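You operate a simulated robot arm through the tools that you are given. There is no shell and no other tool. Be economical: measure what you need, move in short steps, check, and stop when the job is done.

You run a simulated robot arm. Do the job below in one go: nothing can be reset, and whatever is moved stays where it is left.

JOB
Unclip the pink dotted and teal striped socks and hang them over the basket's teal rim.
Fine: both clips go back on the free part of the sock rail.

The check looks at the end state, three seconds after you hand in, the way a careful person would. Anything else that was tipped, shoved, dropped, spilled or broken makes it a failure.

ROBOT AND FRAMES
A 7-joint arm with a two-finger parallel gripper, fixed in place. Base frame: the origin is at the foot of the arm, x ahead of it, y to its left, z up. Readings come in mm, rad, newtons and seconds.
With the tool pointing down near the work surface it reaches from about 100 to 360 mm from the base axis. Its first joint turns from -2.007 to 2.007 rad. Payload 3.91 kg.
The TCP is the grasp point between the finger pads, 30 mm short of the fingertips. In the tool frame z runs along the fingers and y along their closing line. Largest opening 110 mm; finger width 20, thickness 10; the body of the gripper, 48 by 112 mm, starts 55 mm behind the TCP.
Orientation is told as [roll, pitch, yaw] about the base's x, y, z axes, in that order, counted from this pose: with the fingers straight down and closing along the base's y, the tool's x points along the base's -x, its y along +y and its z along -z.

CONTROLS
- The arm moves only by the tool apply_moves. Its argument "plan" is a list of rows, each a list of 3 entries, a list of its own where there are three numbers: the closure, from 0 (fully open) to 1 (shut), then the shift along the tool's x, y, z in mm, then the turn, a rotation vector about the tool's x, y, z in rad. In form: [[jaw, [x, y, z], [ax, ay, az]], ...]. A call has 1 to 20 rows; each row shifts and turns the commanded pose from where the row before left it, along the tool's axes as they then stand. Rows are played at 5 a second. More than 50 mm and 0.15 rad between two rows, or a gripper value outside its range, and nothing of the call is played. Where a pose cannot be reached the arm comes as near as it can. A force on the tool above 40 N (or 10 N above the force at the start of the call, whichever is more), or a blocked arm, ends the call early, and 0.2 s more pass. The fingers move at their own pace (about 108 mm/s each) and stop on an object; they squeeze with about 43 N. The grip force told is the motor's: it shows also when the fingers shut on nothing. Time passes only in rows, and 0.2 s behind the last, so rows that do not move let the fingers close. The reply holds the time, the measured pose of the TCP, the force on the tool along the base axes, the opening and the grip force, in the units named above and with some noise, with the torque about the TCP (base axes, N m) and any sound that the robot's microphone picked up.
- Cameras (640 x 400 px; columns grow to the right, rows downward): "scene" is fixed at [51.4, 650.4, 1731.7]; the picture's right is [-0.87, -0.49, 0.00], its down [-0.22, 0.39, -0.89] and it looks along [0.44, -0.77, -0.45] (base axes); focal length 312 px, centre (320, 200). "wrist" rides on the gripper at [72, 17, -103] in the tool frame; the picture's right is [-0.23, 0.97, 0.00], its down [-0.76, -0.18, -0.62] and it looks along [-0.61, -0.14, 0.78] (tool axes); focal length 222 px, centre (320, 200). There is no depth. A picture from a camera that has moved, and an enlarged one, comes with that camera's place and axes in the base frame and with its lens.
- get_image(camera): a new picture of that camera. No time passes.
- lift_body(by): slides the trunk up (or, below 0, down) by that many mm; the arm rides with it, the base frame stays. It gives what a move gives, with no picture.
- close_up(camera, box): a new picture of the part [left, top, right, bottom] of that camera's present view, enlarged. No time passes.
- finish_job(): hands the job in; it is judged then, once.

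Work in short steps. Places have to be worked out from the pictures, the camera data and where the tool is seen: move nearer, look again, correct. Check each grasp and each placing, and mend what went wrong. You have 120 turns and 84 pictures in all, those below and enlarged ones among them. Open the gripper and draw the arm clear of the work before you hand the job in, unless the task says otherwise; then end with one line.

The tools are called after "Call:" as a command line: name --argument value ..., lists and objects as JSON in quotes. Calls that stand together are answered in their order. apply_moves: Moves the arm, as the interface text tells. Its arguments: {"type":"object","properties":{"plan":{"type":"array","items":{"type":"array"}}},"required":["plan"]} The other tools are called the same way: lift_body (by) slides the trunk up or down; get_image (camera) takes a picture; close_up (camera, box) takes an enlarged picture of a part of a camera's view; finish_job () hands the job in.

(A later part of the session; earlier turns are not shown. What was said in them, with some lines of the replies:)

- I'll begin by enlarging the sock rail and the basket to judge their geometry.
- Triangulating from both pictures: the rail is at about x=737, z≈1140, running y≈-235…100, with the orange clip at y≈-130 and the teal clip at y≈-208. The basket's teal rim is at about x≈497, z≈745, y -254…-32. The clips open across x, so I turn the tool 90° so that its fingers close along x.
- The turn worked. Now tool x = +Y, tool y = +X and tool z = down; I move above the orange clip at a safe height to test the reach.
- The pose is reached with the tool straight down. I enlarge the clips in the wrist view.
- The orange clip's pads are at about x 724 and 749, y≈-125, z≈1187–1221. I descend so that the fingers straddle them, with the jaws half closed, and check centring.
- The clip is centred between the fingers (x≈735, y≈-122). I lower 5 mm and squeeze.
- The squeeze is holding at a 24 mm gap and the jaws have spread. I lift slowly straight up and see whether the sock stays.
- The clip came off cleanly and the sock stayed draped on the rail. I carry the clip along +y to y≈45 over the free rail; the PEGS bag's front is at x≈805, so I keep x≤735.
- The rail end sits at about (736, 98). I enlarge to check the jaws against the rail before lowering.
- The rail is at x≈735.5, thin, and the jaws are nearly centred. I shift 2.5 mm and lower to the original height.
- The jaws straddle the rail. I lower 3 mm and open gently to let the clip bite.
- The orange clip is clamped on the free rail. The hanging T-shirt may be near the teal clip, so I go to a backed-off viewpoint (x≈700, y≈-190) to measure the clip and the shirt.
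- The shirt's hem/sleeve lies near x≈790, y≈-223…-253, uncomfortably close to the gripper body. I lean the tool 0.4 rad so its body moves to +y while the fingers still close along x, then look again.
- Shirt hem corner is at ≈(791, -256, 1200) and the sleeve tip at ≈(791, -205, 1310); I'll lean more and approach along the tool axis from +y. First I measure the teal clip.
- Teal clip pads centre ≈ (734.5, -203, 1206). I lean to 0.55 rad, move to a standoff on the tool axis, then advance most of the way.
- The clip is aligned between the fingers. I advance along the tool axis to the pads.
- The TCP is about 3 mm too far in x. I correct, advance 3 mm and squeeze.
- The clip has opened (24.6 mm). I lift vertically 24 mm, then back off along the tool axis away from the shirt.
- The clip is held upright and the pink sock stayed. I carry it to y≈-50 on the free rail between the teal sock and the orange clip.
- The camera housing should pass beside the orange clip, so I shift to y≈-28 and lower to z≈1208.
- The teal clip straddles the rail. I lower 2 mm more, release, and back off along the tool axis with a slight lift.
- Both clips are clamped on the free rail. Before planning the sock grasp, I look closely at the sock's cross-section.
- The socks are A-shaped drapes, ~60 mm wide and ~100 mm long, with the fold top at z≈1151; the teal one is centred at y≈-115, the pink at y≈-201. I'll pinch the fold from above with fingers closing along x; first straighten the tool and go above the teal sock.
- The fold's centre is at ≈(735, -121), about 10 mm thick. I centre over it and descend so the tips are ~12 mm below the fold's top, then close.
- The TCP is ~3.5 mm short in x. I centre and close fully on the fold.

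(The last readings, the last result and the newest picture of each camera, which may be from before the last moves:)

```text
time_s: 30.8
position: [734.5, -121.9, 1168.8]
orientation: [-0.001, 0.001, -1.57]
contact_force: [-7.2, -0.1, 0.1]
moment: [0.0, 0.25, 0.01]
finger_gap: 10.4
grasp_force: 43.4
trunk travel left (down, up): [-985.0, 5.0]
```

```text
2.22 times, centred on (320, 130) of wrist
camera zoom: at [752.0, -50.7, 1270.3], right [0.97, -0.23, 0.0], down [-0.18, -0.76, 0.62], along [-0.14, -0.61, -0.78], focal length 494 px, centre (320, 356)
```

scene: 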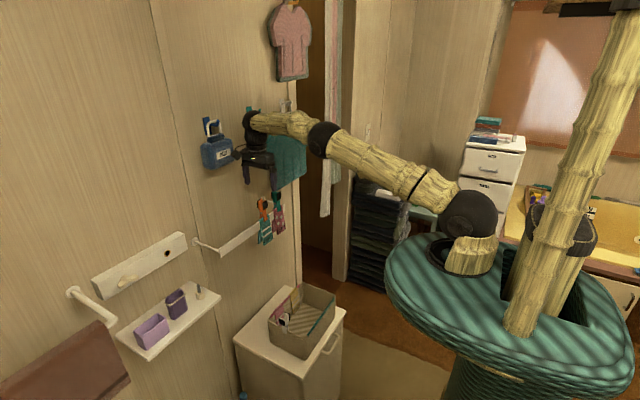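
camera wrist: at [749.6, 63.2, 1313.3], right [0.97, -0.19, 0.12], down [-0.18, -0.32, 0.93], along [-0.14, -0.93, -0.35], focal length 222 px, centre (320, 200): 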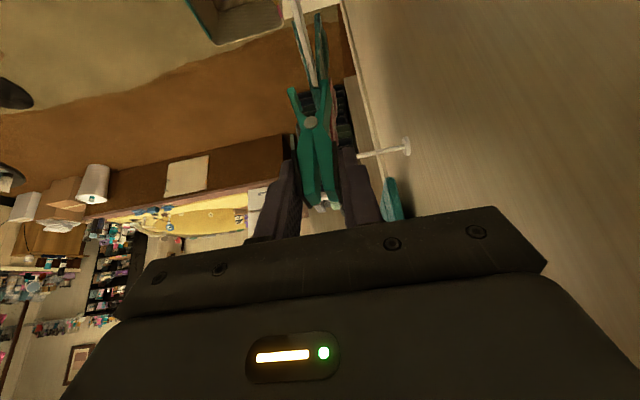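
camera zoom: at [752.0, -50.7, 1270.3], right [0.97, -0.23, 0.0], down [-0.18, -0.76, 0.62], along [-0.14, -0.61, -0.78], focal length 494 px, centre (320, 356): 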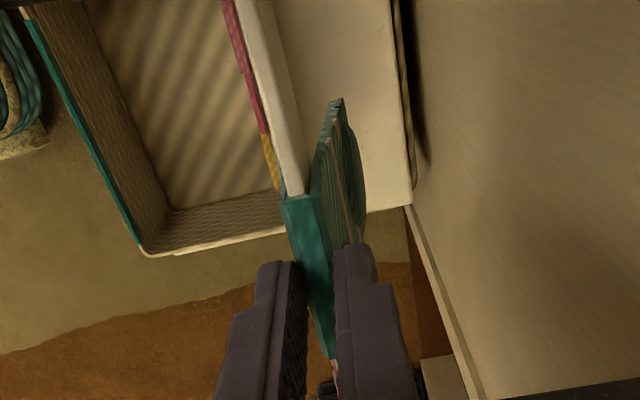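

Held at 10.4 mm with a 7 N side load from the rail; I relieve ~1 mm sideways and lift slowly.

Call:
apply_moves --plan '[[1, [0, -1.2, 0], [0, 0, 0]], [1, [0, 0, -4], [0, 0, 0]], [1, [0, 0, -4], [0, 0, 0]], [1, [0, 0, -5], [0, 0, 0]]]'

Call:
close_up --camera "scene" --box '[235, 180, 305, 245]'

```text
time_s: 31.8
position: [735.7, -121.1, 1182.8]
orientation: [-0.001, 0.001, -1.571]
contact_force: [-10.3, -0.1, -5.4]
moment: [0.02, 0.45, -0.01]
finger_gap: 10.6
grasp_force: 42.6
trunk travel left (down, up): [-985.0, 5.0]
```

```text
6.15 times, centred on (270, 212) of scene
camera zoom: at [51.4, 650.4, 1731.7], right [-0.87, -0.49, 0.0], down [-0.22, 0.39, -0.89], along [0.44, -0.77, -0.45], focal length 1917 px, centre (628, 123)
```

zoom: 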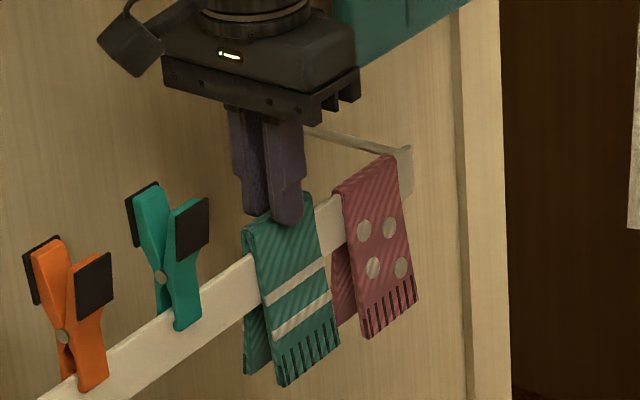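

The sock rises with the fingers. I keep lifting while easing toward -x until it is clear of the rail.

Call:
apply_moves --plan '[[1, [0, -2, -8], [0, 0, 0]], [1, [0, 0, -10], [0, 0, 0]], [1, [0, 0, -12], [0, 0, 0]], [1, [0, 0, -15], [0, 0, 0]], [1, [0, 0, -20], [0, 0, 0]], [1, [0, 0, -20], [0, 0, 0]], [1, [0, 0, -20], [0, 0, 0]]]'

Call:
close_up --camera "scene" --box '[220, 140, 320, 245]'

```text
time_s: 33.4
position: [735.2, -123.3, 1289.2]
orientation: [-0.001, 0.0, -1.572]
contact_force: [0.0, 0.7, -0.6]
moment: [0.0, -0.01, -0.03]
finger_gap: 10.5
grasp_force: 43.0
trunk travel left (down, up): [-985.0, 5.0]
```

```text
3.81 times, centred on (270, 192) of scene
camera zoom: at [51.4, 650.4, 1731.7], right [-0.87, -0.49, 0.0], down [-0.22, 0.39, -0.89], along [0.44, -0.77, -0.45], focal length 1187 px, centre (510, 229)
```

zoom: 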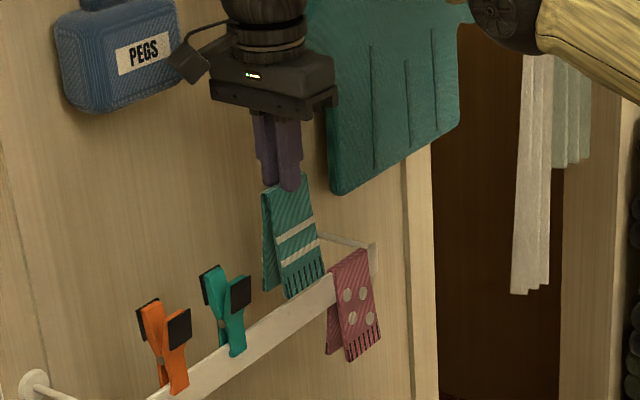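

The sock is free and level in the grip. I retract to x≈500, y≈-85, then lower the trunk.

Call:
apply_moves --plan '[[1, [0, -40, 0], [0, 0, 0]], [1, [6.5, -40, 0], [0, 0, 0]], [1, [6.5, -40, 0], [0, 0, 0]], [1, [6.5, -40, 0], [0, 0, 0]], [1, [6.5, -40, 0], [0, 0, 0]], [1, [12, -37, 0], [0, 0, 0]], [1, [0, 0, 0], [0, 0, 0]]]'

Call:
lift_body --by -370

Call:
get_image --camera "wrist"

Call:
get_image --camera "scene"

```text
time_s: 35.0
position: [498.9, -86.2, 1286.4]
orientation: [-0.001, 0.0, -1.571]
contact_force: [0.0, 0.3, -0.5]
moment: [0.02, -0.03, -0.01]
finger_gap: 10.5
grasp_force: 42.7
trunk travel left (down, up): [-985.0, 5.0]
```

```text
time_s: 38.6
position: [497.5, -86.6, 917.0]
orientation: [0.0, 0.001, -1.571]
contact_force: [-0.4, 0.4, -0.4]
moment: [-0.01, -0.03, 0.01]
finger_gap: 10.3
grasp_force: 43.0
trunk travel left (down, up): [-615.0, 375.0]
```

```text
38 pictures are left
camera wrist: at [514.7, -13.4, 1018.7], right [0.97, -0.23, 0.0], down [-0.18, -0.76, 0.62], along [-0.14, -0.61, -0.78], focal length 222 px, centre (320, 200)
```

wrist: 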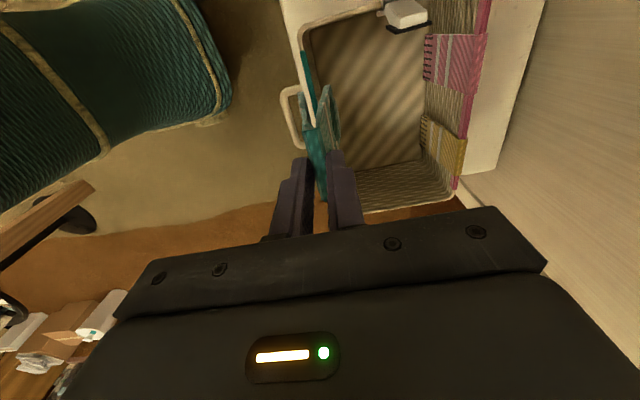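

```text
37 pictures are left
```

scene: 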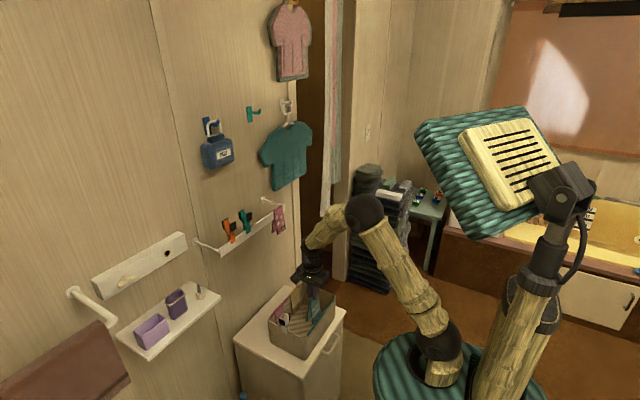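

The sock hovers above the basket. I enlarge to get the teal rim's exact line relative to the sock.

Call:
close_up --camera "wrist" --box '[260, 0, 460, 220]'

Call:
close_up --camera "scene" --box '[260, 260, 350, 370]'

```text
1.82 times, centred on (360, 110) of wrist
camera zoom: at [514.7, -13.4, 1018.7], right [0.97, -0.23, 0.0], down [-0.18, -0.76, 0.62], along [-0.14, -0.61, -0.78], focal length 404 px, centre (247, 364)
```

zoom: 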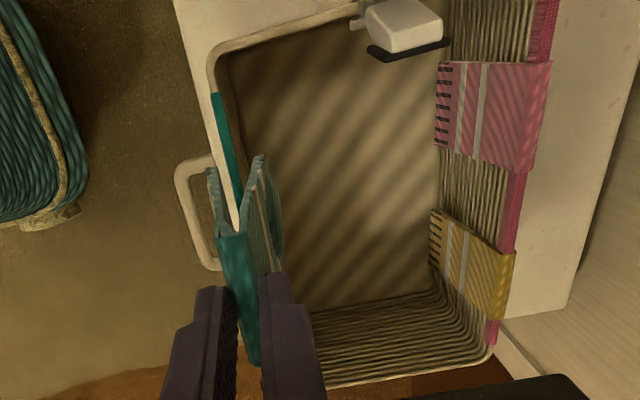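

```text
3.64 times, centred on (305, 315) of scene
camera zoom: at [51.4, 650.4, 1731.7], right [-0.87, -0.49, 0.0], down [-0.22, 0.39, -0.89], along [0.44, -0.77, -0.45], focal length 1133 px, centre (374, -218)
```

zoom: 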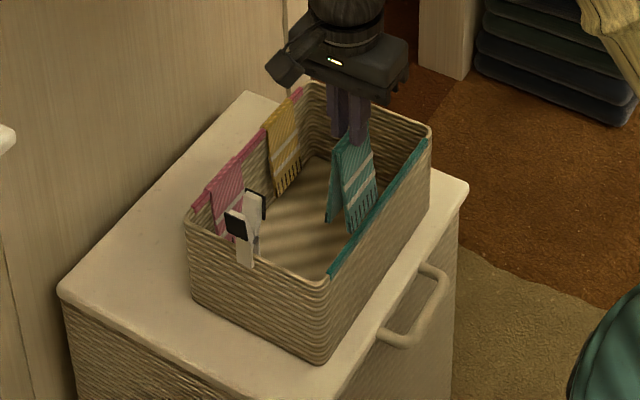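

Relative to the sock (fold x≈496), the rim reads x≈492, so I shift -5 mm and lower to just above the rim, then re-measure.

Call:
apply_moves --plan '[[1, [0, -5, 10], [0, 0, 0]], [1, [0, 0, 20], [0, 0, 0]], [1, [0, 0, 0], [0, 0, 0]]]'

Call:
close_up --camera "wrist" --box '[260, 20, 360, 160]'

Call:
close_up --camera "scene" --box '[280, 270, 350, 350]'

```text
time_s: 39.4
position: [492.3, -83.9, 886.7]
orientation: [-0.001, -0.001, -1.571]
contact_force: [-0.2, -0.2, -0.6]
moment: [0.02, -0.03, 0.03]
finger_gap: 10.4
grasp_force: 42.8
trunk travel left (down, up): [-615.0, 375.0]
```

```text
2.86 times, centred on (310, 90) of wrist
camera zoom: at [509.3, -12.2, 988.6], right [0.97, -0.23, 0.0], down [-0.18, -0.76, 0.62], along [-0.14, -0.61, -0.78], focal length 635 px, centre (349, 514)
```

zoom: 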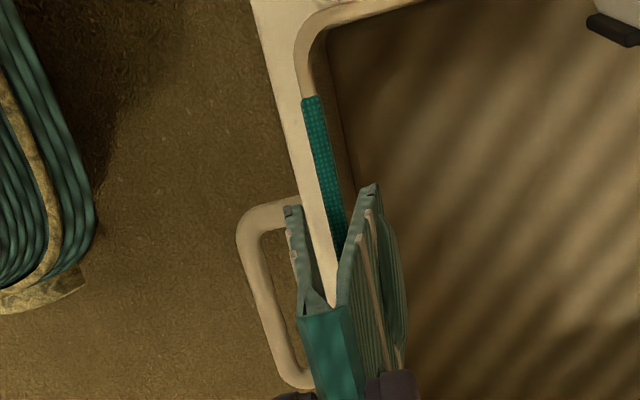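

```text
5.00 times, centred on (315, 310) of scene
camera zoom: at [51.4, 650.4, 1731.7], right [-0.87, -0.49, 0.0], down [-0.22, 0.39, -0.89], along [0.44, -0.77, -0.45], focal length 1558 px, centre (345, -350)
```

zoom: 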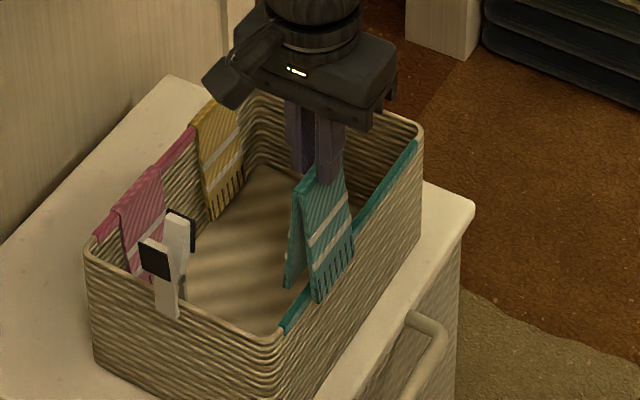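

The hem straddles the rim line (hem x 480–505, rim ≈494.5). I lower in stages watching the force.

Call:
apply_moves --plan '[[1, [0, 1, 12], [0, 0, 0]], [1, [0, 0, 12], [0, 0, 0]], [1, [0, 0, 12], [0, 0, 0]], [1, [0, 0, 12], [0, 0, 0]], [1, [0, 0, 0], [0, 0, 0]]]'

Call:
close_up --camera "wrist" --box '[260, 20, 360, 160]'

Call:
close_up --camera "scene" --box '[280, 270, 350, 350]'

```text
time_s: 40.6
position: [493.2, -86.2, 839.3]
orientation: [0.0, 0.002, -1.57]
contact_force: [0.6, 0.0, 0.3]
moment: [-0.01, -0.04, 0.02]
finger_gap: 10.6
grasp_force: 43.2
trunk travel left (down, up): [-615.0, 375.0]
```

```text
2.86 times, centred on (310, 90) of wrist
camera zoom: at [510.0, -14.1, 940.9], right [0.97, -0.23, 0.0], down [-0.18, -0.76, 0.62], along [-0.14, -0.61, -0.78], focal length 635 px, centre (349, 514)
```

zoom: 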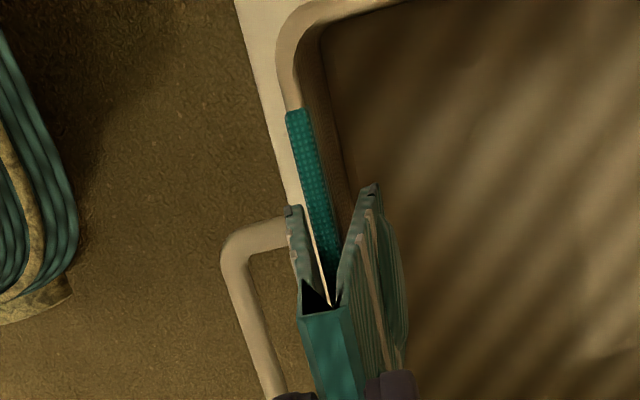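

```text
5.00 times, centred on (315, 310) of scene
camera zoom: at [51.4, 650.4, 1731.7], right [-0.87, -0.49, 0.0], down [-0.22, 0.39, -0.89], along [0.44, -0.77, -0.45], focal length 1558 px, centre (345, -350)
```

zoom: 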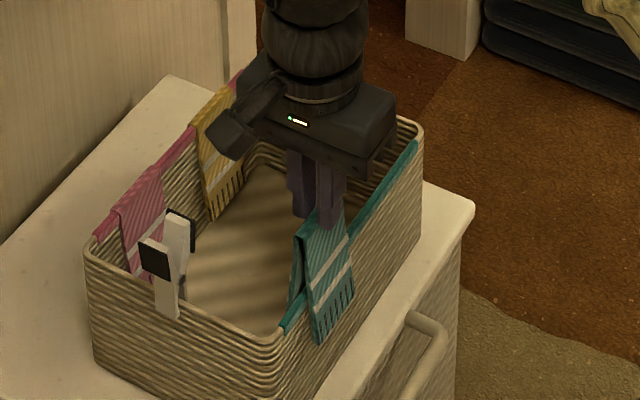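

The sock straddles the rim, front panel outside. The fold is ~2 mm too far in x; I shift -2 and continue down in small steps.

Call:
apply_moves --plan '[[1, [0, -2, 10], [0, 0, 0]], [1, [0, 0, 10], [0, 0, 0]], [1, [0, 0, 10], [0, 0, 0]], [1, [0, 0, 10], [0, 0, 0]], [1, [0, 0, 8], [0, 0, 0]], [1, [0, 0, 0], [0, 0, 0]]]'

Call:
close_up --camera "wrist" --box '[260, 20, 360, 160]'

```text
time_s: 42.0
position: [492.5, -86.1, 791.0]
orientation: [-0.002, 0.001, -1.571]
contact_force: [-2.2, -1.2, 0.9]
moment: [0.0, 0.13, -0.04]
finger_gap: 10.7
grasp_force: 43.0
trunk travel left (down, up): [-615.0, 375.0]
```

```text
2.86 times, centred on (310, 90) of wrist
camera zoom: at [509.5, -14.9, 892.5], right [0.97, -0.23, 0.0], down [-0.18, -0.76, 0.62], along [-0.14, -0.61, -0.78], focal length 635 px, centre (349, 514)
```

zoom: 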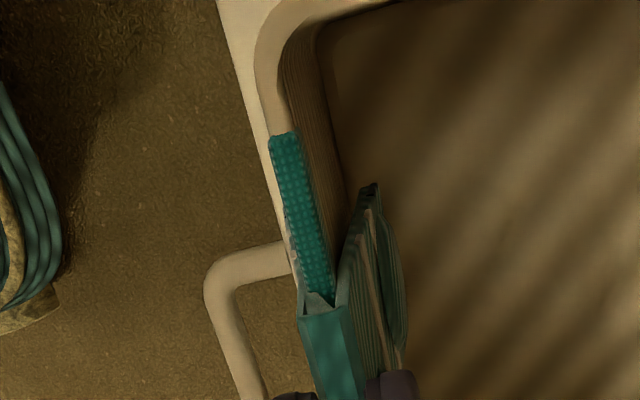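

Light 2 N contact, well aligned. I continue down about 18 mm in fine steps.

Call:
apply_moves --plan '[[1, [0, -1, 6], [0, 0, 0]], [1, [0, 0, 5], [0, 0, 0]], [1, [0, 0, 4], [0, 0, 0]], [1, [0, 0, 3], [0, 0, 0]]]'

Call:
close_up --camera "wrist" --box '[260, 20, 360, 160]'

Call:
close_up --camera "scene" --box '[280, 270, 350, 350]'

```text
time_s: 43.0
position: [492.9, -86.2, 777.4]
orientation: [0.009, 0.0, -1.571]
contact_force: [-8.8, 1.0, 27.3]
moment: [0.0, 0.23, -0.06]
finger_gap: 10.3
grasp_force: 43.3
trunk travel left (down, up): [-615.0, 375.0]
stopped in row 4: the force on the tool passed its limit at 45 N (the readings are from after the stop); the commanded pose is now the measured one
```

```text
2.86 times, centred on (310, 90) of wrist
camera zoom: at [507.6, -14.0, 879.2], right [0.97, -0.23, 0.01], down [-0.18, -0.76, 0.62], along [-0.13, -0.61, -0.78], focal length 635 px, centre (349, 514)
```

zoom: 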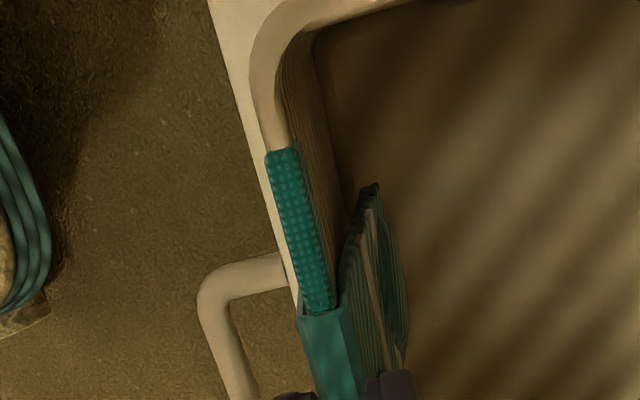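

```text
5.00 times, centred on (315, 310) of scene
camera zoom: at [51.4, 650.4, 1731.7], right [-0.87, -0.49, 0.0], down [-0.22, 0.39, -0.89], along [0.44, -0.77, -0.45], focal length 1558 px, centre (345, -350)
```

zoom: 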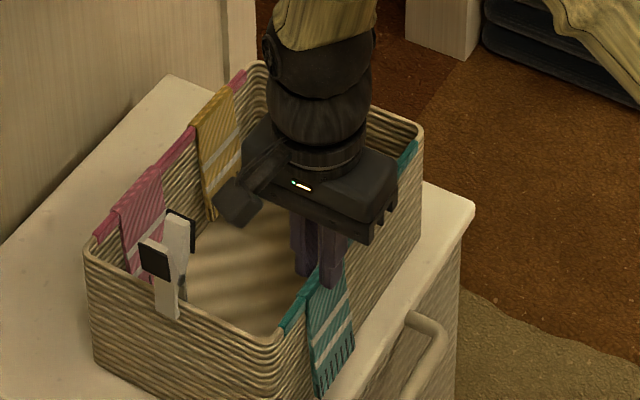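

The fold is seated on the rim. I ease up 1 mm, open, and withdraw upward.

Call:
apply_moves --plan '[[1, [0, 0, -1.5], [0, 0, 0]], [0.75, [0, 0, 0], [0, 0, 0]], [0.65, [0, 0, 0], [0, 0, 0]], [0.6, [0, 0, -10], [0, 0, 0]], [0.6, [0, 0, -25], [0, 0, 0]], [0.6, [0, 0, -40], [0, 0, 0]], [0.6, [0, 0, -40], [0, 0, 0]]]'

Call:
close_up --camera "scene" --box '[260, 260, 350, 370]'

Call:
close_up --camera "wrist" --box '[240, 0, 460, 220]'

```text
time_s: 44.6
position: [488.4, -83.9, 890.3]
orientation: [0.005, 0.001, -1.569]
contact_force: [-0.2, -0.5, 0.6]
moment: [-0.02, 0.0, 0.0]
finger_gap: 44.3
grasp_force: 0.1
trunk travel left (down, up): [-615.0, 375.0]
```

```text
3.64 times, centred on (305, 315) of scene
camera zoom: at [51.4, 650.4, 1731.7], right [-0.87, -0.49, 0.0], down [-0.22, 0.39, -0.89], along [0.44, -0.77, -0.45], focal length 1133 px, centre (374, -218)
```

zoom: 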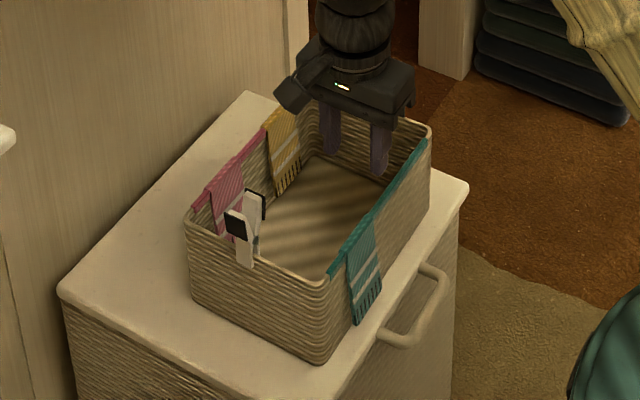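

```text
1.82 times, centred on (350, 110) of wrist
camera zoom: at [505.7, -11.7, 992.8], right [0.97, -0.23, 0.01], down [-0.18, -0.76, 0.62], along [-0.14, -0.61, -0.78], focal length 404 px, centre (266, 364)
```

zoom: 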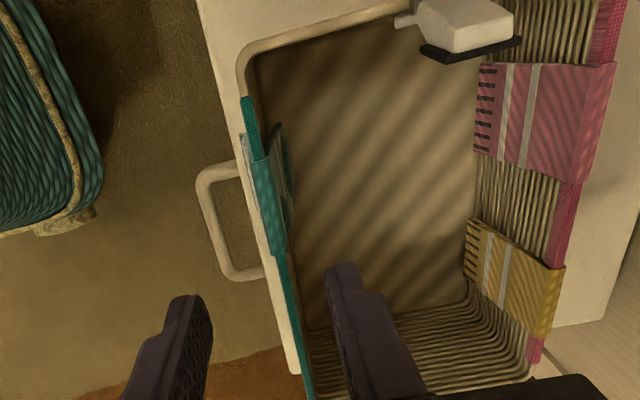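

The teal sock hangs on the rim and the basket hasn't moved. I raise the trunk, lean the tool 0.5 rad again, and go to a standoff for the pink sock.

Call:
lift_body --by 370

Call:
apply_moves --plan '[[0.5, [0, 0, 0], [0, -0.125, 0]], [0.5, [0, 0, 0], [0, -0.125, 0]], [0.5, [0, 0, 0], [0, -0.125, 0]], [0.5, [0, 0, 0], [0, -0.125, 0]], [0.5, [-9.5, 41.2, 5.6], [0, 0, 0]], [0.5, [-9.5, 41.2, 5.6], [0, 0, 0]], [0.5, [-9.5, 41.2, 5.6], [0, 0, 0]], [0.5, [-9.5, 41.2, 5.6], [0, 0, 0]], [0.5, [-9.5, 41.2, 5.6], [0, 0, 0]], [0.5, [-9.5, 41.2, 5.6], [0, 0, 0]], [0.5, [0, 0, 0], [0, 0, 0]]]'

Call:
close_up --camera "wrist" --box '[240, 0, 440, 220]'

```text
time_s: 48.2
position: [491.8, -83.0, 1260.4]
orientation: [0.006, -0.001, -1.571]
contact_force: [-0.3, 0.8, 0.3]
moment: [-0.02, -0.01, 0.01]
finger_gap: 44.1
grasp_force: 0.2
trunk travel left (down, up): [-985.0, 5.0]
```

```text
time_s: 50.6
position: [735.7, -148.0, 1262.5]
orientation: [0.008, -0.501, -1.575]
contact_force: [-0.7, -0.2, 0.3]
moment: [0.01, 0.0, 0.02]
finger_gap: 54.9
grasp_force: 0.1
trunk travel left (down, up): [-985.0, 5.0]
```

```text
1.82 times, centred on (340, 110) of wrist
camera zoom: at [752.8, -35.4, 1316.9], right [0.97, -0.2, 0.11], down [-0.18, -0.37, 0.91], along [-0.14, -0.91, -0.39], focal length 404 px, centre (284, 364)
```

zoom: 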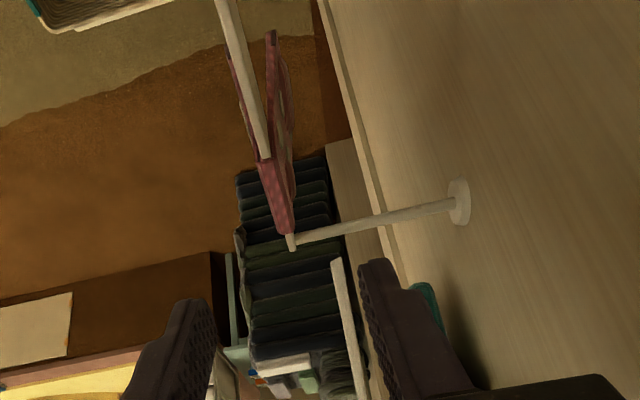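

The pink fold's centre is ≈(734.3, -201). I advance 105 mm along the tool axis to its fold and narrow the jaws.

Call:
apply_moves --plan '[[0.5, [0, -1, 30], [0, 0, 0]], [0.5, [0, 0, 30], [0, 0, 0]], [0.5, [0, 0, 25], [0, 0, 0]], [0.5, [0, 0, 19], [0, 0, 0]], [0.72, [0, 0, 0], [0, 0, 0]], [0.72, [0, 0, 0], [0, 0, 0]]]'

Call:
close_up --camera "wrist" --box '[240, 0, 440, 220]'

Call:
close_up --camera "scene" --box '[220, 130, 330, 245]'

```text
time_s: 52.0
position: [738.3, -199.1, 1169.7]
orientation: [0.006, -0.5, -1.574]
contact_force: [0.1, 0.4, 0.5]
moment: [-0.03, -0.02, 0.02]
finger_gap: 30.8
grasp_force: 0.0
trunk travel left (down, up): [-985.0, 5.0]
```

```text
1.82 times, centred on (340, 110) of wrist
camera zoom: at [753.9, -85.8, 1223.8], right [0.97, -0.2, 0.11], down [-0.18, -0.37, 0.91], along [-0.14, -0.91, -0.4], focal length 404 px, centre (284, 364)
```

zoom: 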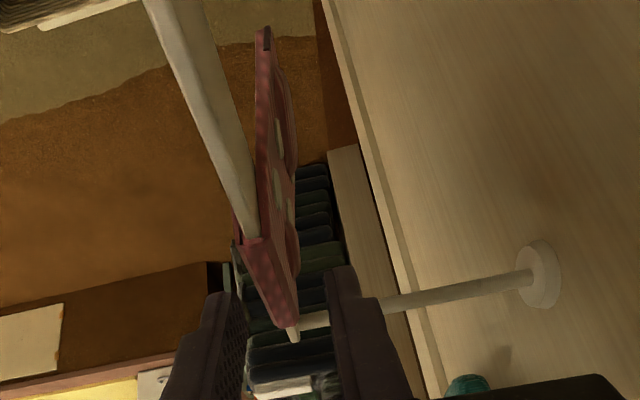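

```text
3.48 times, centred on (275, 188) of scene
camera zoom: at [51.4, 650.4, 1731.7], right [-0.87, -0.49, 0.0], down [-0.22, 0.39, -0.89], along [0.44, -0.77, -0.45], focal length 1084 px, centre (476, 244)
```

zoom: 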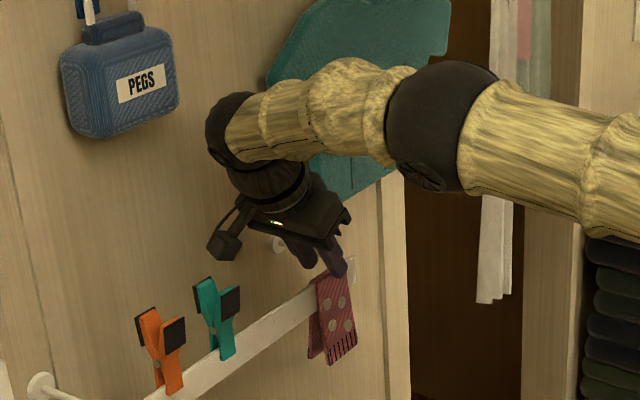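

The TCP is ~4 mm too far in x; I correct and close on the fold.

Call:
apply_moves --plan '[[0.72, [0, -3.7, 0], [0, 0, 0]], [0.72, [0, 0, 0], [0, 0, 0]], [0.88, [0, 0, 0], [0, 0, 0]], [1, [0, 0, 0], [0, 0, 0]], [1, [0, 0, 0], [0, 0, 0]]]'

Call:
close_up --camera "wrist" --box '[240, 0, 440, 220]'

```text
time_s: 53.2
position: [734.4, -197.6, 1169.7]
orientation: [0.006, -0.501, -1.575]
contact_force: [0.6, 0.2, 0.8]
moment: [0.0, -0.01, 0.03]
finger_gap: 10.4
grasp_force: 42.9
trunk travel left (down, up): [-985.0, 5.0]
```

```text
1.82 times, centred on (340, 110) of wrist
camera zoom: at [750.6, -85.7, 1224.1], right [0.97, -0.2, 0.11], down [-0.18, -0.37, 0.91], along [-0.14, -0.91, -0.4], focal length 404 px, centre (284, 364)
```

zoom: 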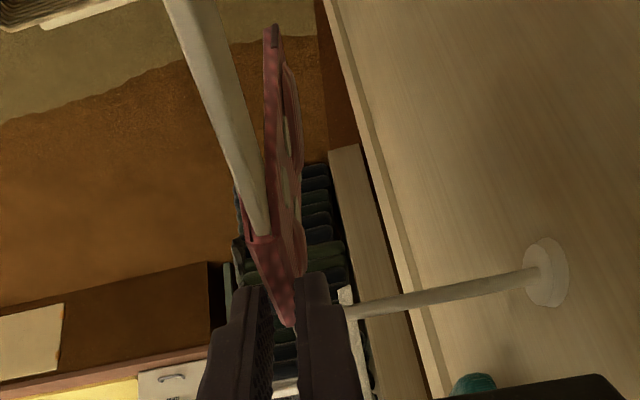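

Gripped at 10.4 mm with no side load. I lift straight up 14 mm, then along the tool axis (up and +y, sliding along the rail line) away from the shirt.

Call:
apply_moves --plan '[[1, [-2.4, 0, -4.4], [0, 0, 0]], [1, [-2.4, 0, -4.4], [0, 0, 0]], [1, [-2.4, 0, -4.4], [0, 0, 0]], [1, [0, 0, -12], [0, 0, 0]], [1, [0, 0, -14], [0, 0, 0]], [1, [0, 0, -18], [0, 0, 0]], [1, [0, 0, -20], [0, 0, 0]], [1, [0, 0, -20], [0, 0, 0]], [1, [0, 0, -20], [0, 0, 0]], [1, [0, 0, -15], [0, 0, 0]], [1, [0, 0, 0], [0, 0, 0]]]'

Call:
close_up --camera "scene" --box '[220, 130, 330, 245]'

```text
time_s: 55.6
position: [734.1, -141.1, 1287.9]
orientation: [0.007, -0.501, -1.574]
contact_force: [-0.3, 0.2, -0.1]
moment: [-0.04, -0.01, 0.01]
finger_gap: 10.7
grasp_force: 43.1
trunk travel left (down, up): [-985.0, 5.0]
```

```text
3.48 times, centred on (275, 188) of scene
camera zoom: at [51.4, 650.4, 1731.7], right [-0.87, -0.49, 0.0], down [-0.22, 0.39, -0.89], along [0.44, -0.77, -0.45], focal length 1084 px, centre (476, 244)
```

zoom: 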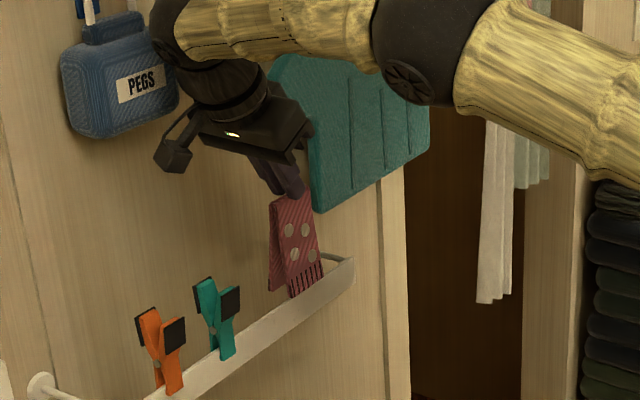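

The pink sock is free of the rail. I retract to x≈494, y≈-187 and lower the trunk.

Call:
apply_moves --plan '[[1, [0, -40, 0], [0, 0, 0]], [1, [-8, -40, 4.4], [0, 0, 0]], [1, [-8, -40, 4.4], [0, 0, 0]], [1, [-8, -40, 4.4], [0, 0, 0]], [1, [-8, -40, 4.4], [0, 0, 0]], [1, [-8, -40, 4.4], [0, 0, 0]], [1, [0, 0, 0], [0, 0, 0]]]'

Call:
lift_body --by -370

Call:
close_up --camera "wrist" --box '[240, 0, 440, 220]'

Call:
close_up --camera "scene" --box '[260, 250, 360, 370]'

```text
time_s: 57.2
position: [491.4, -188.3, 1284.5]
orientation: [0.007, -0.501, -1.573]
contact_force: [0.7, -0.8, -0.3]
moment: [-0.01, 0.02, -0.02]
finger_gap: 10.5
grasp_force: 42.4
trunk travel left (down, up): [-985.0, 5.0]
```

```text
time_s: 60.7
position: [489.8, -188.4, 914.8]
orientation: [0.007, -0.5, -1.575]
contact_force: [0.6, -1.1, -1.2]
moment: [-0.03, 0.01, 0.02]
finger_gap: 10.5
grasp_force: 43.1
trunk travel left (down, up): [-615.0, 375.0]
```

```text
1.82 times, centred on (340, 110) of wrist
camera zoom: at [506.5, -75.9, 969.2], right [0.97, -0.2, 0.11], down [-0.18, -0.37, 0.91], along [-0.14, -0.91, -0.4], focal length 404 px, centre (284, 364)
```

zoom: 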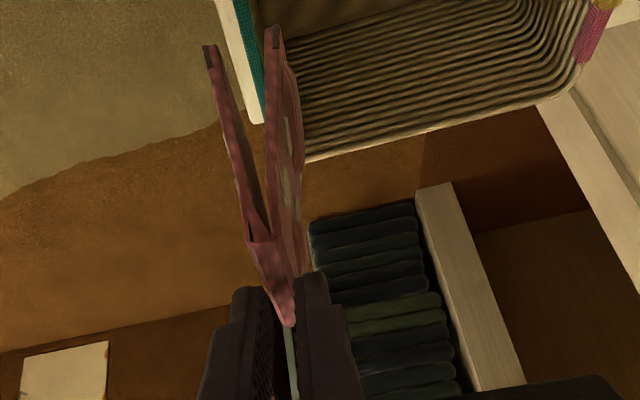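

```text
3.33 times, centred on (310, 310) of scene
camera zoom: at [51.4, 650.4, 1731.7], right [-0.87, -0.49, 0.0], down [-0.22, 0.39, -0.89], along [0.44, -0.77, -0.45], focal length 1038 px, centre (353, -167)
```

zoom: 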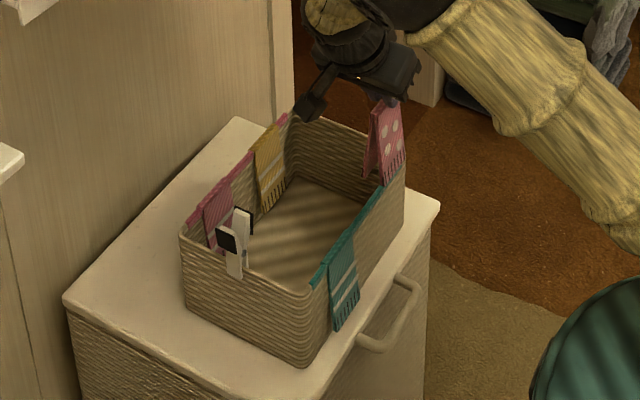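

Hem centre reads x≈492 and fold 491, with the rim ≈489.5 in the same frame. I shift -2 mm, lower 30 mm and re-check.

Call:
apply_moves --plan '[[1, [7.2, -2, 13.2], [0, 0, 0]], [1, [7.2, 0, 13.2], [0, 0, 0]], [1, [0, 0, 0], [0, 0, 0]]]'

Call:
close_up --camera "wrist" --box '[270, 0, 370, 140]'

Call:
close_up --camera "scene" --box '[300, 260, 360, 330]'

```text
time_s: 61.5
position: [489.0, -188.1, 883.8]
orientation: [0.006, -0.5, -1.574]
contact_force: [-0.2, 0.4, -0.1]
moment: [0.02, 0.01, -0.01]
finger_gap: 10.3
grasp_force: 43.4
trunk travel left (down, up): [-615.0, 375.0]
```

```text
2.86 times, centred on (320, 70) of wrist
camera zoom: at [504.6, -75.8, 938.8], right [0.97, -0.2, 0.12], down [-0.18, -0.37, 0.91], along [-0.14, -0.91, -0.4], focal length 635 px, centre (320, 571)
```

zoom: 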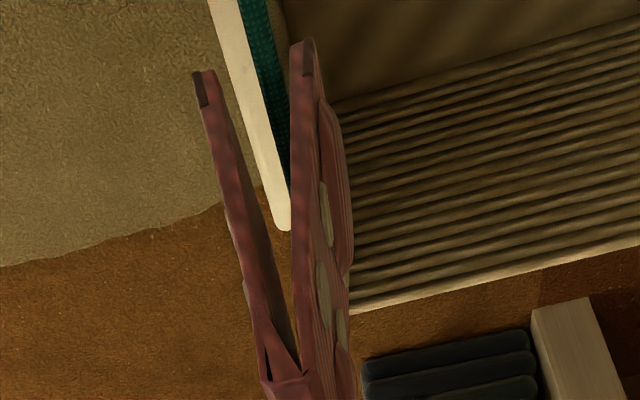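

```text
5.71 times, centred on (330, 295) of scene
camera zoom: at [51.4, 650.4, 1731.7], right [-0.87, -0.49, 0.0], down [-0.22, 0.39, -0.89], along [0.44, -0.77, -0.45], focal length 1780 px, centre (263, -343)
```

zoom: 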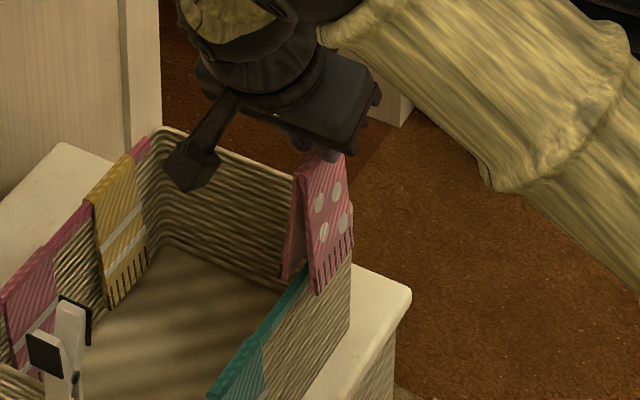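

Hem straddles the rim (hem x 477–502, rim ≈491). I shift +1 mm and lower 48 mm.

Call:
apply_moves --plan '[[1, [5.75, 1, 10.5], [0, 0, 0]], [1, [5.75, 0, 10.5], [0, 0, 0]], [1, [5.75, 0, 10.5], [0, 0, 0]], [1, [5.75, 0, 10.5], [0, 0, 0]], [1, [0, 0, 0], [0, 0, 0]]]'

Call:
close_up --camera "wrist" --box '[270, 0, 370, 140]'

Call:
close_up --camera "scene" --box '[300, 260, 360, 330]'

```text
time_s: 62.7
position: [488.7, -189.0, 837.7]
orientation: [0.007, -0.5, -1.574]
contact_force: [-0.1, -0.7, -1.5]
moment: [-0.02, 0.01, 0.0]
finger_gap: 10.3
grasp_force: 43.2
trunk travel left (down, up): [-615.0, 375.0]
```

```text
2.86 times, centred on (320, 70) of wrist
camera zoom: at [505.1, -75.2, 891.7], right [0.97, -0.2, 0.12], down [-0.18, -0.37, 0.91], along [-0.14, -0.91, -0.4], focal length 635 px, centre (320, 571)
```

zoom: 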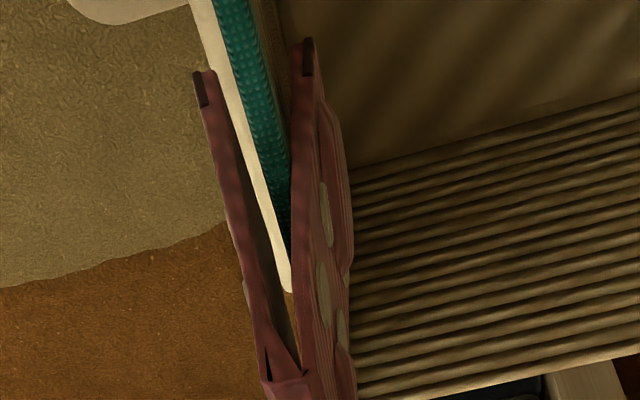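

```text
5.71 times, centred on (330, 295) of scene
camera zoom: at [51.4, 650.4, 1731.7], right [-0.87, -0.49, 0.0], down [-0.22, 0.39, -0.89], along [0.44, -0.77, -0.45], focal length 1780 px, centre (263, -343)
```

zoom: 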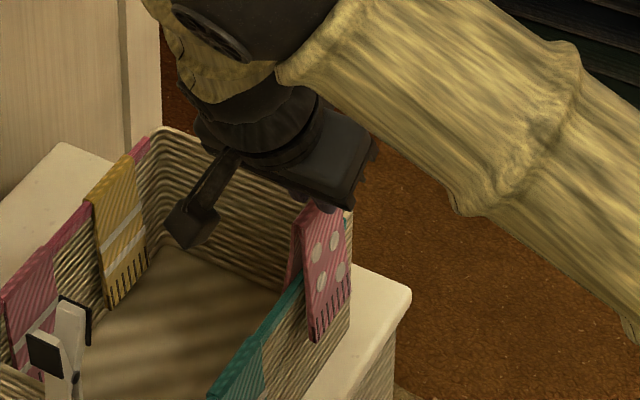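

Well straddled; fold 490.7 vs rim 491.2. I lower further to just above seating.

Call:
apply_moves --plan '[[1, [4.8, 0.5, 8.8], [0, 0, 0]], [1, [4.8, 0, 8.8], [0, 0, 0]], [1, [4.8, 0, 8.8], [0, 0, 0]], [1, [4.8, 0, 8.8], [0, 0, 0]], [1, [2.9, 0, 5.3], [0, 0, 0]], [1, [0, 0, 0], [0, 0, 0]]]'

Call:
close_up --camera "wrist" --box '[270, 0, 370, 140]'

```text
time_s: 64.1
position: [491.1, -186.2, 791.5]
orientation: [0.006, -0.501, -1.574]
contact_force: [-0.1, 0.2, 0.0]
moment: [-0.01, -0.03, 0.01]
finger_gap: 10.4
grasp_force: 42.9
trunk travel left (down, up): [-615.0, 375.0]
```

```text
2.86 times, centred on (320, 70) of wrist
camera zoom: at [508.1, -74.5, 845.9], right [0.97, -0.2, 0.12], down [-0.18, -0.37, 0.91], along [-0.14, -0.91, -0.4], focal length 635 px, centre (320, 571)
```

zoom: 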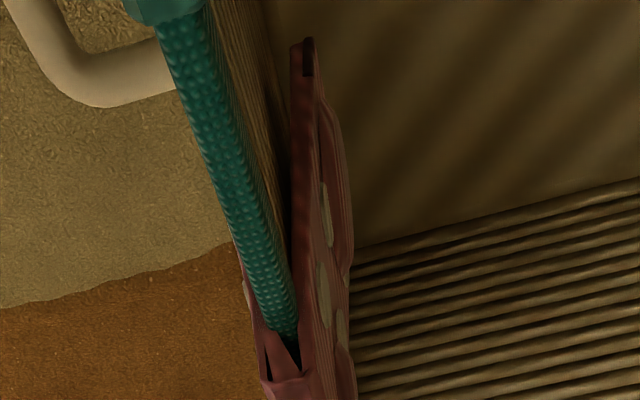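

No contact yet and aligned. I seat it in fine steps.

Call:
apply_moves --plan '[[1, [2.4, 0, 4.4], [0, 0, 0]], [1, [1.9, 0, 3.5], [0, 0, 0]], [1, [1.2, 0, 2.2], [0, 0, 0]], [1, [1.0, 0, 1.75], [0, 0, 0]], [1, [0.7, 0, 1.3], [0, 0, 0]]]'

Call:
close_up --camera "wrist" --box '[270, 0, 370, 140]'

```text
time_s: 65.3
position: [491.3, -187.8, 779.0]
orientation: [0.014, -0.503, -1.575]
contact_force: [1.7, 2.5, 28.6]
moment: [0.03, -0.07, 0.02]
finger_gap: 10.4
grasp_force: 43.4
trunk travel left (down, up): [-615.0, 375.0]
```

```text
2.86 times, centred on (320, 70) of wrist
camera zoom: at [507.3, -75.6, 832.8], right [0.97, -0.2, 0.12], down [-0.19, -0.37, 0.91], along [-0.14, -0.91, -0.39], focal length 635 px, centre (320, 571)
```

zoom: 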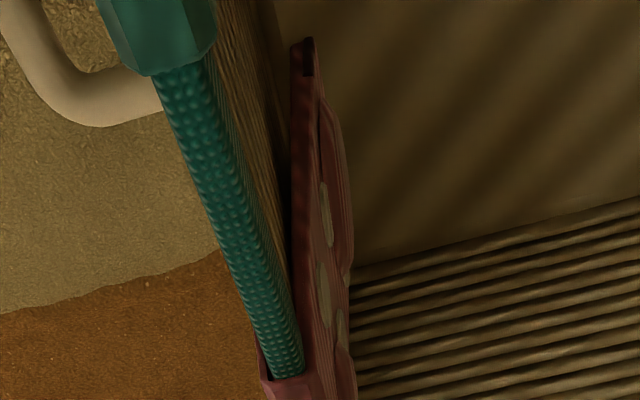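

Seated at 28 N. I ease off, open, and withdraw vertically.

Call:
apply_moves --plan '[[1, [-0.9, 0, -1.6], [0, 0, 0]], [0.75, [0, 0, 0], [0, 0, 0]], [0.65, [0, 0, 0], [0, 0, 0]], [0.6, [-4.8, 0, -8.8], [0, 0, 0]], [0.6, [-9.6, 0, -17.6], [0, 0, 0]], [0.6, [-19, 0, -35], [0, 0, 0]], [0.6, [-19, 0, -35], [0, 0, 0]], [0.6, [-19, 0, -35], [0, 0, 0]]]'

Call:
close_up --camera "scene" --box '[260, 250, 360, 370]'

```text
time_s: 67.1
position: [485.5, -189.5, 928.4]
orientation: [0.005, -0.499, -1.574]
contact_force: [0.0, 0.7, -0.4]
moment: [0.0, 0.02, -0.01]
finger_gap: 43.8
grasp_force: 0.1
trunk travel left (down, up): [-615.0, 375.0]
```

```text
3.33 times, centred on (310, 310) of scene
camera zoom: at [51.4, 650.4, 1731.7], right [-0.87, -0.49, 0.0], down [-0.22, 0.39, -0.89], along [0.44, -0.77, -0.45], focal length 1038 px, centre (353, -167)
```

zoom: 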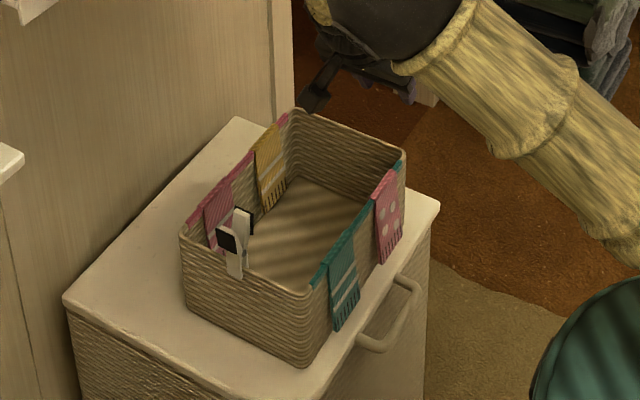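

Both socks hang on the teal rim. I open fully, draw the arm back and raise it, then do a last check of the clips and basket.

Call:
apply_moves --plan '[[0.3, [0, -25, -25], [0, 0, 0]], [0, [0, -25, -25], [0, 0, 0]], [0, [0, -30, 0], [0, 0, 0]], [0, [0, -30, 0], [0, 0, 0]]]'

Call:
lift_body --by 250

Call:
get_image --camera "scene"

Call:
close_up --camera "scene" --box '[190, 190, 300, 260]'

Call:
close_up --camera "scene" --box '[260, 260, 350, 370]'

```text
time_s: 68.1
position: [374.3, -162.1, 966.1]
orientation: [0.007, -0.501, -1.572]
contact_force: [0.5, 0.0, -1.3]
moment: [0.0, 0.01, 0.01]
finger_gap: 110.1
grasp_force: 0.1
trunk travel left (down, up): [-615.0, 375.0]
```

```text
time_s: 70.7
position: [376.7, -162.7, 1216.7]
orientation: [0.008, -0.5, -1.575]
contact_force: [0.9, 0.2, 0.2]
moment: [0.01, 0.0, 0.01]
finger_gap: 110.1
grasp_force: 0.1
trunk travel left (down, up): [-865.0, 125.0]
```

```text
11 pictures are left
```

scene: 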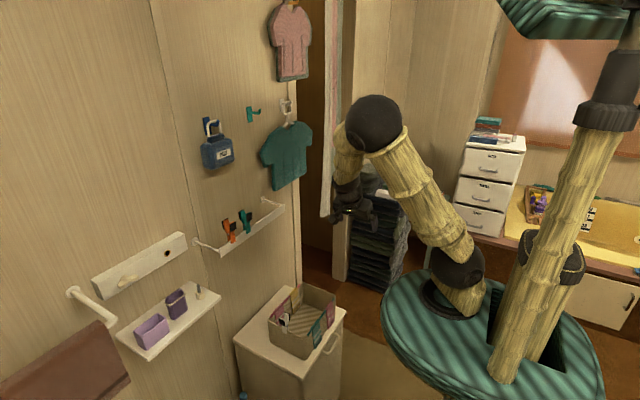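

```text
5.71 times, centred on (245, 225) of scene
camera zoom: at [51.4, 650.4, 1731.7], right [-0.87, -0.49, 0.0], down [-0.22, 0.39, -0.89], along [0.44, -0.77, -0.45], focal length 1780 px, centre (749, 57)
```

zoom: 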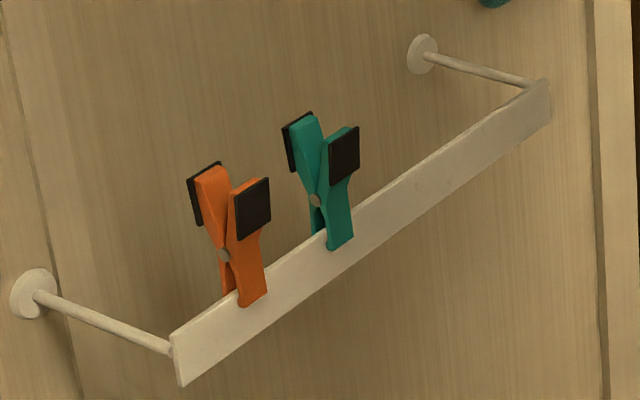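

```text
3.64 times, centred on (305, 315) of scene
camera zoom: at [51.4, 650.4, 1731.7], right [-0.87, -0.49, 0.0], down [-0.22, 0.39, -0.89], along [0.44, -0.77, -0.45], focal length 1133 px, centre (374, -218)
```

zoom: 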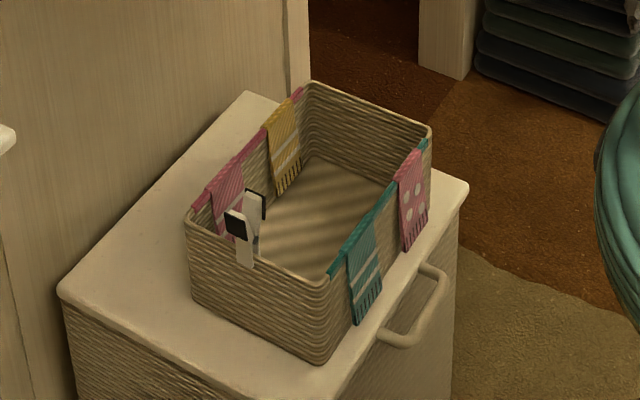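

Both socks hang over the teal rim, both clips are on the rail, nothing else has moved, and the arm is clear with the gripper open. I hand in.

Call:
finish_job

```text
The job is handed in.
```

The pink dotted and teal striped socks hang over the basket's teal rim, and both clips are back on the free part of the sock rail.
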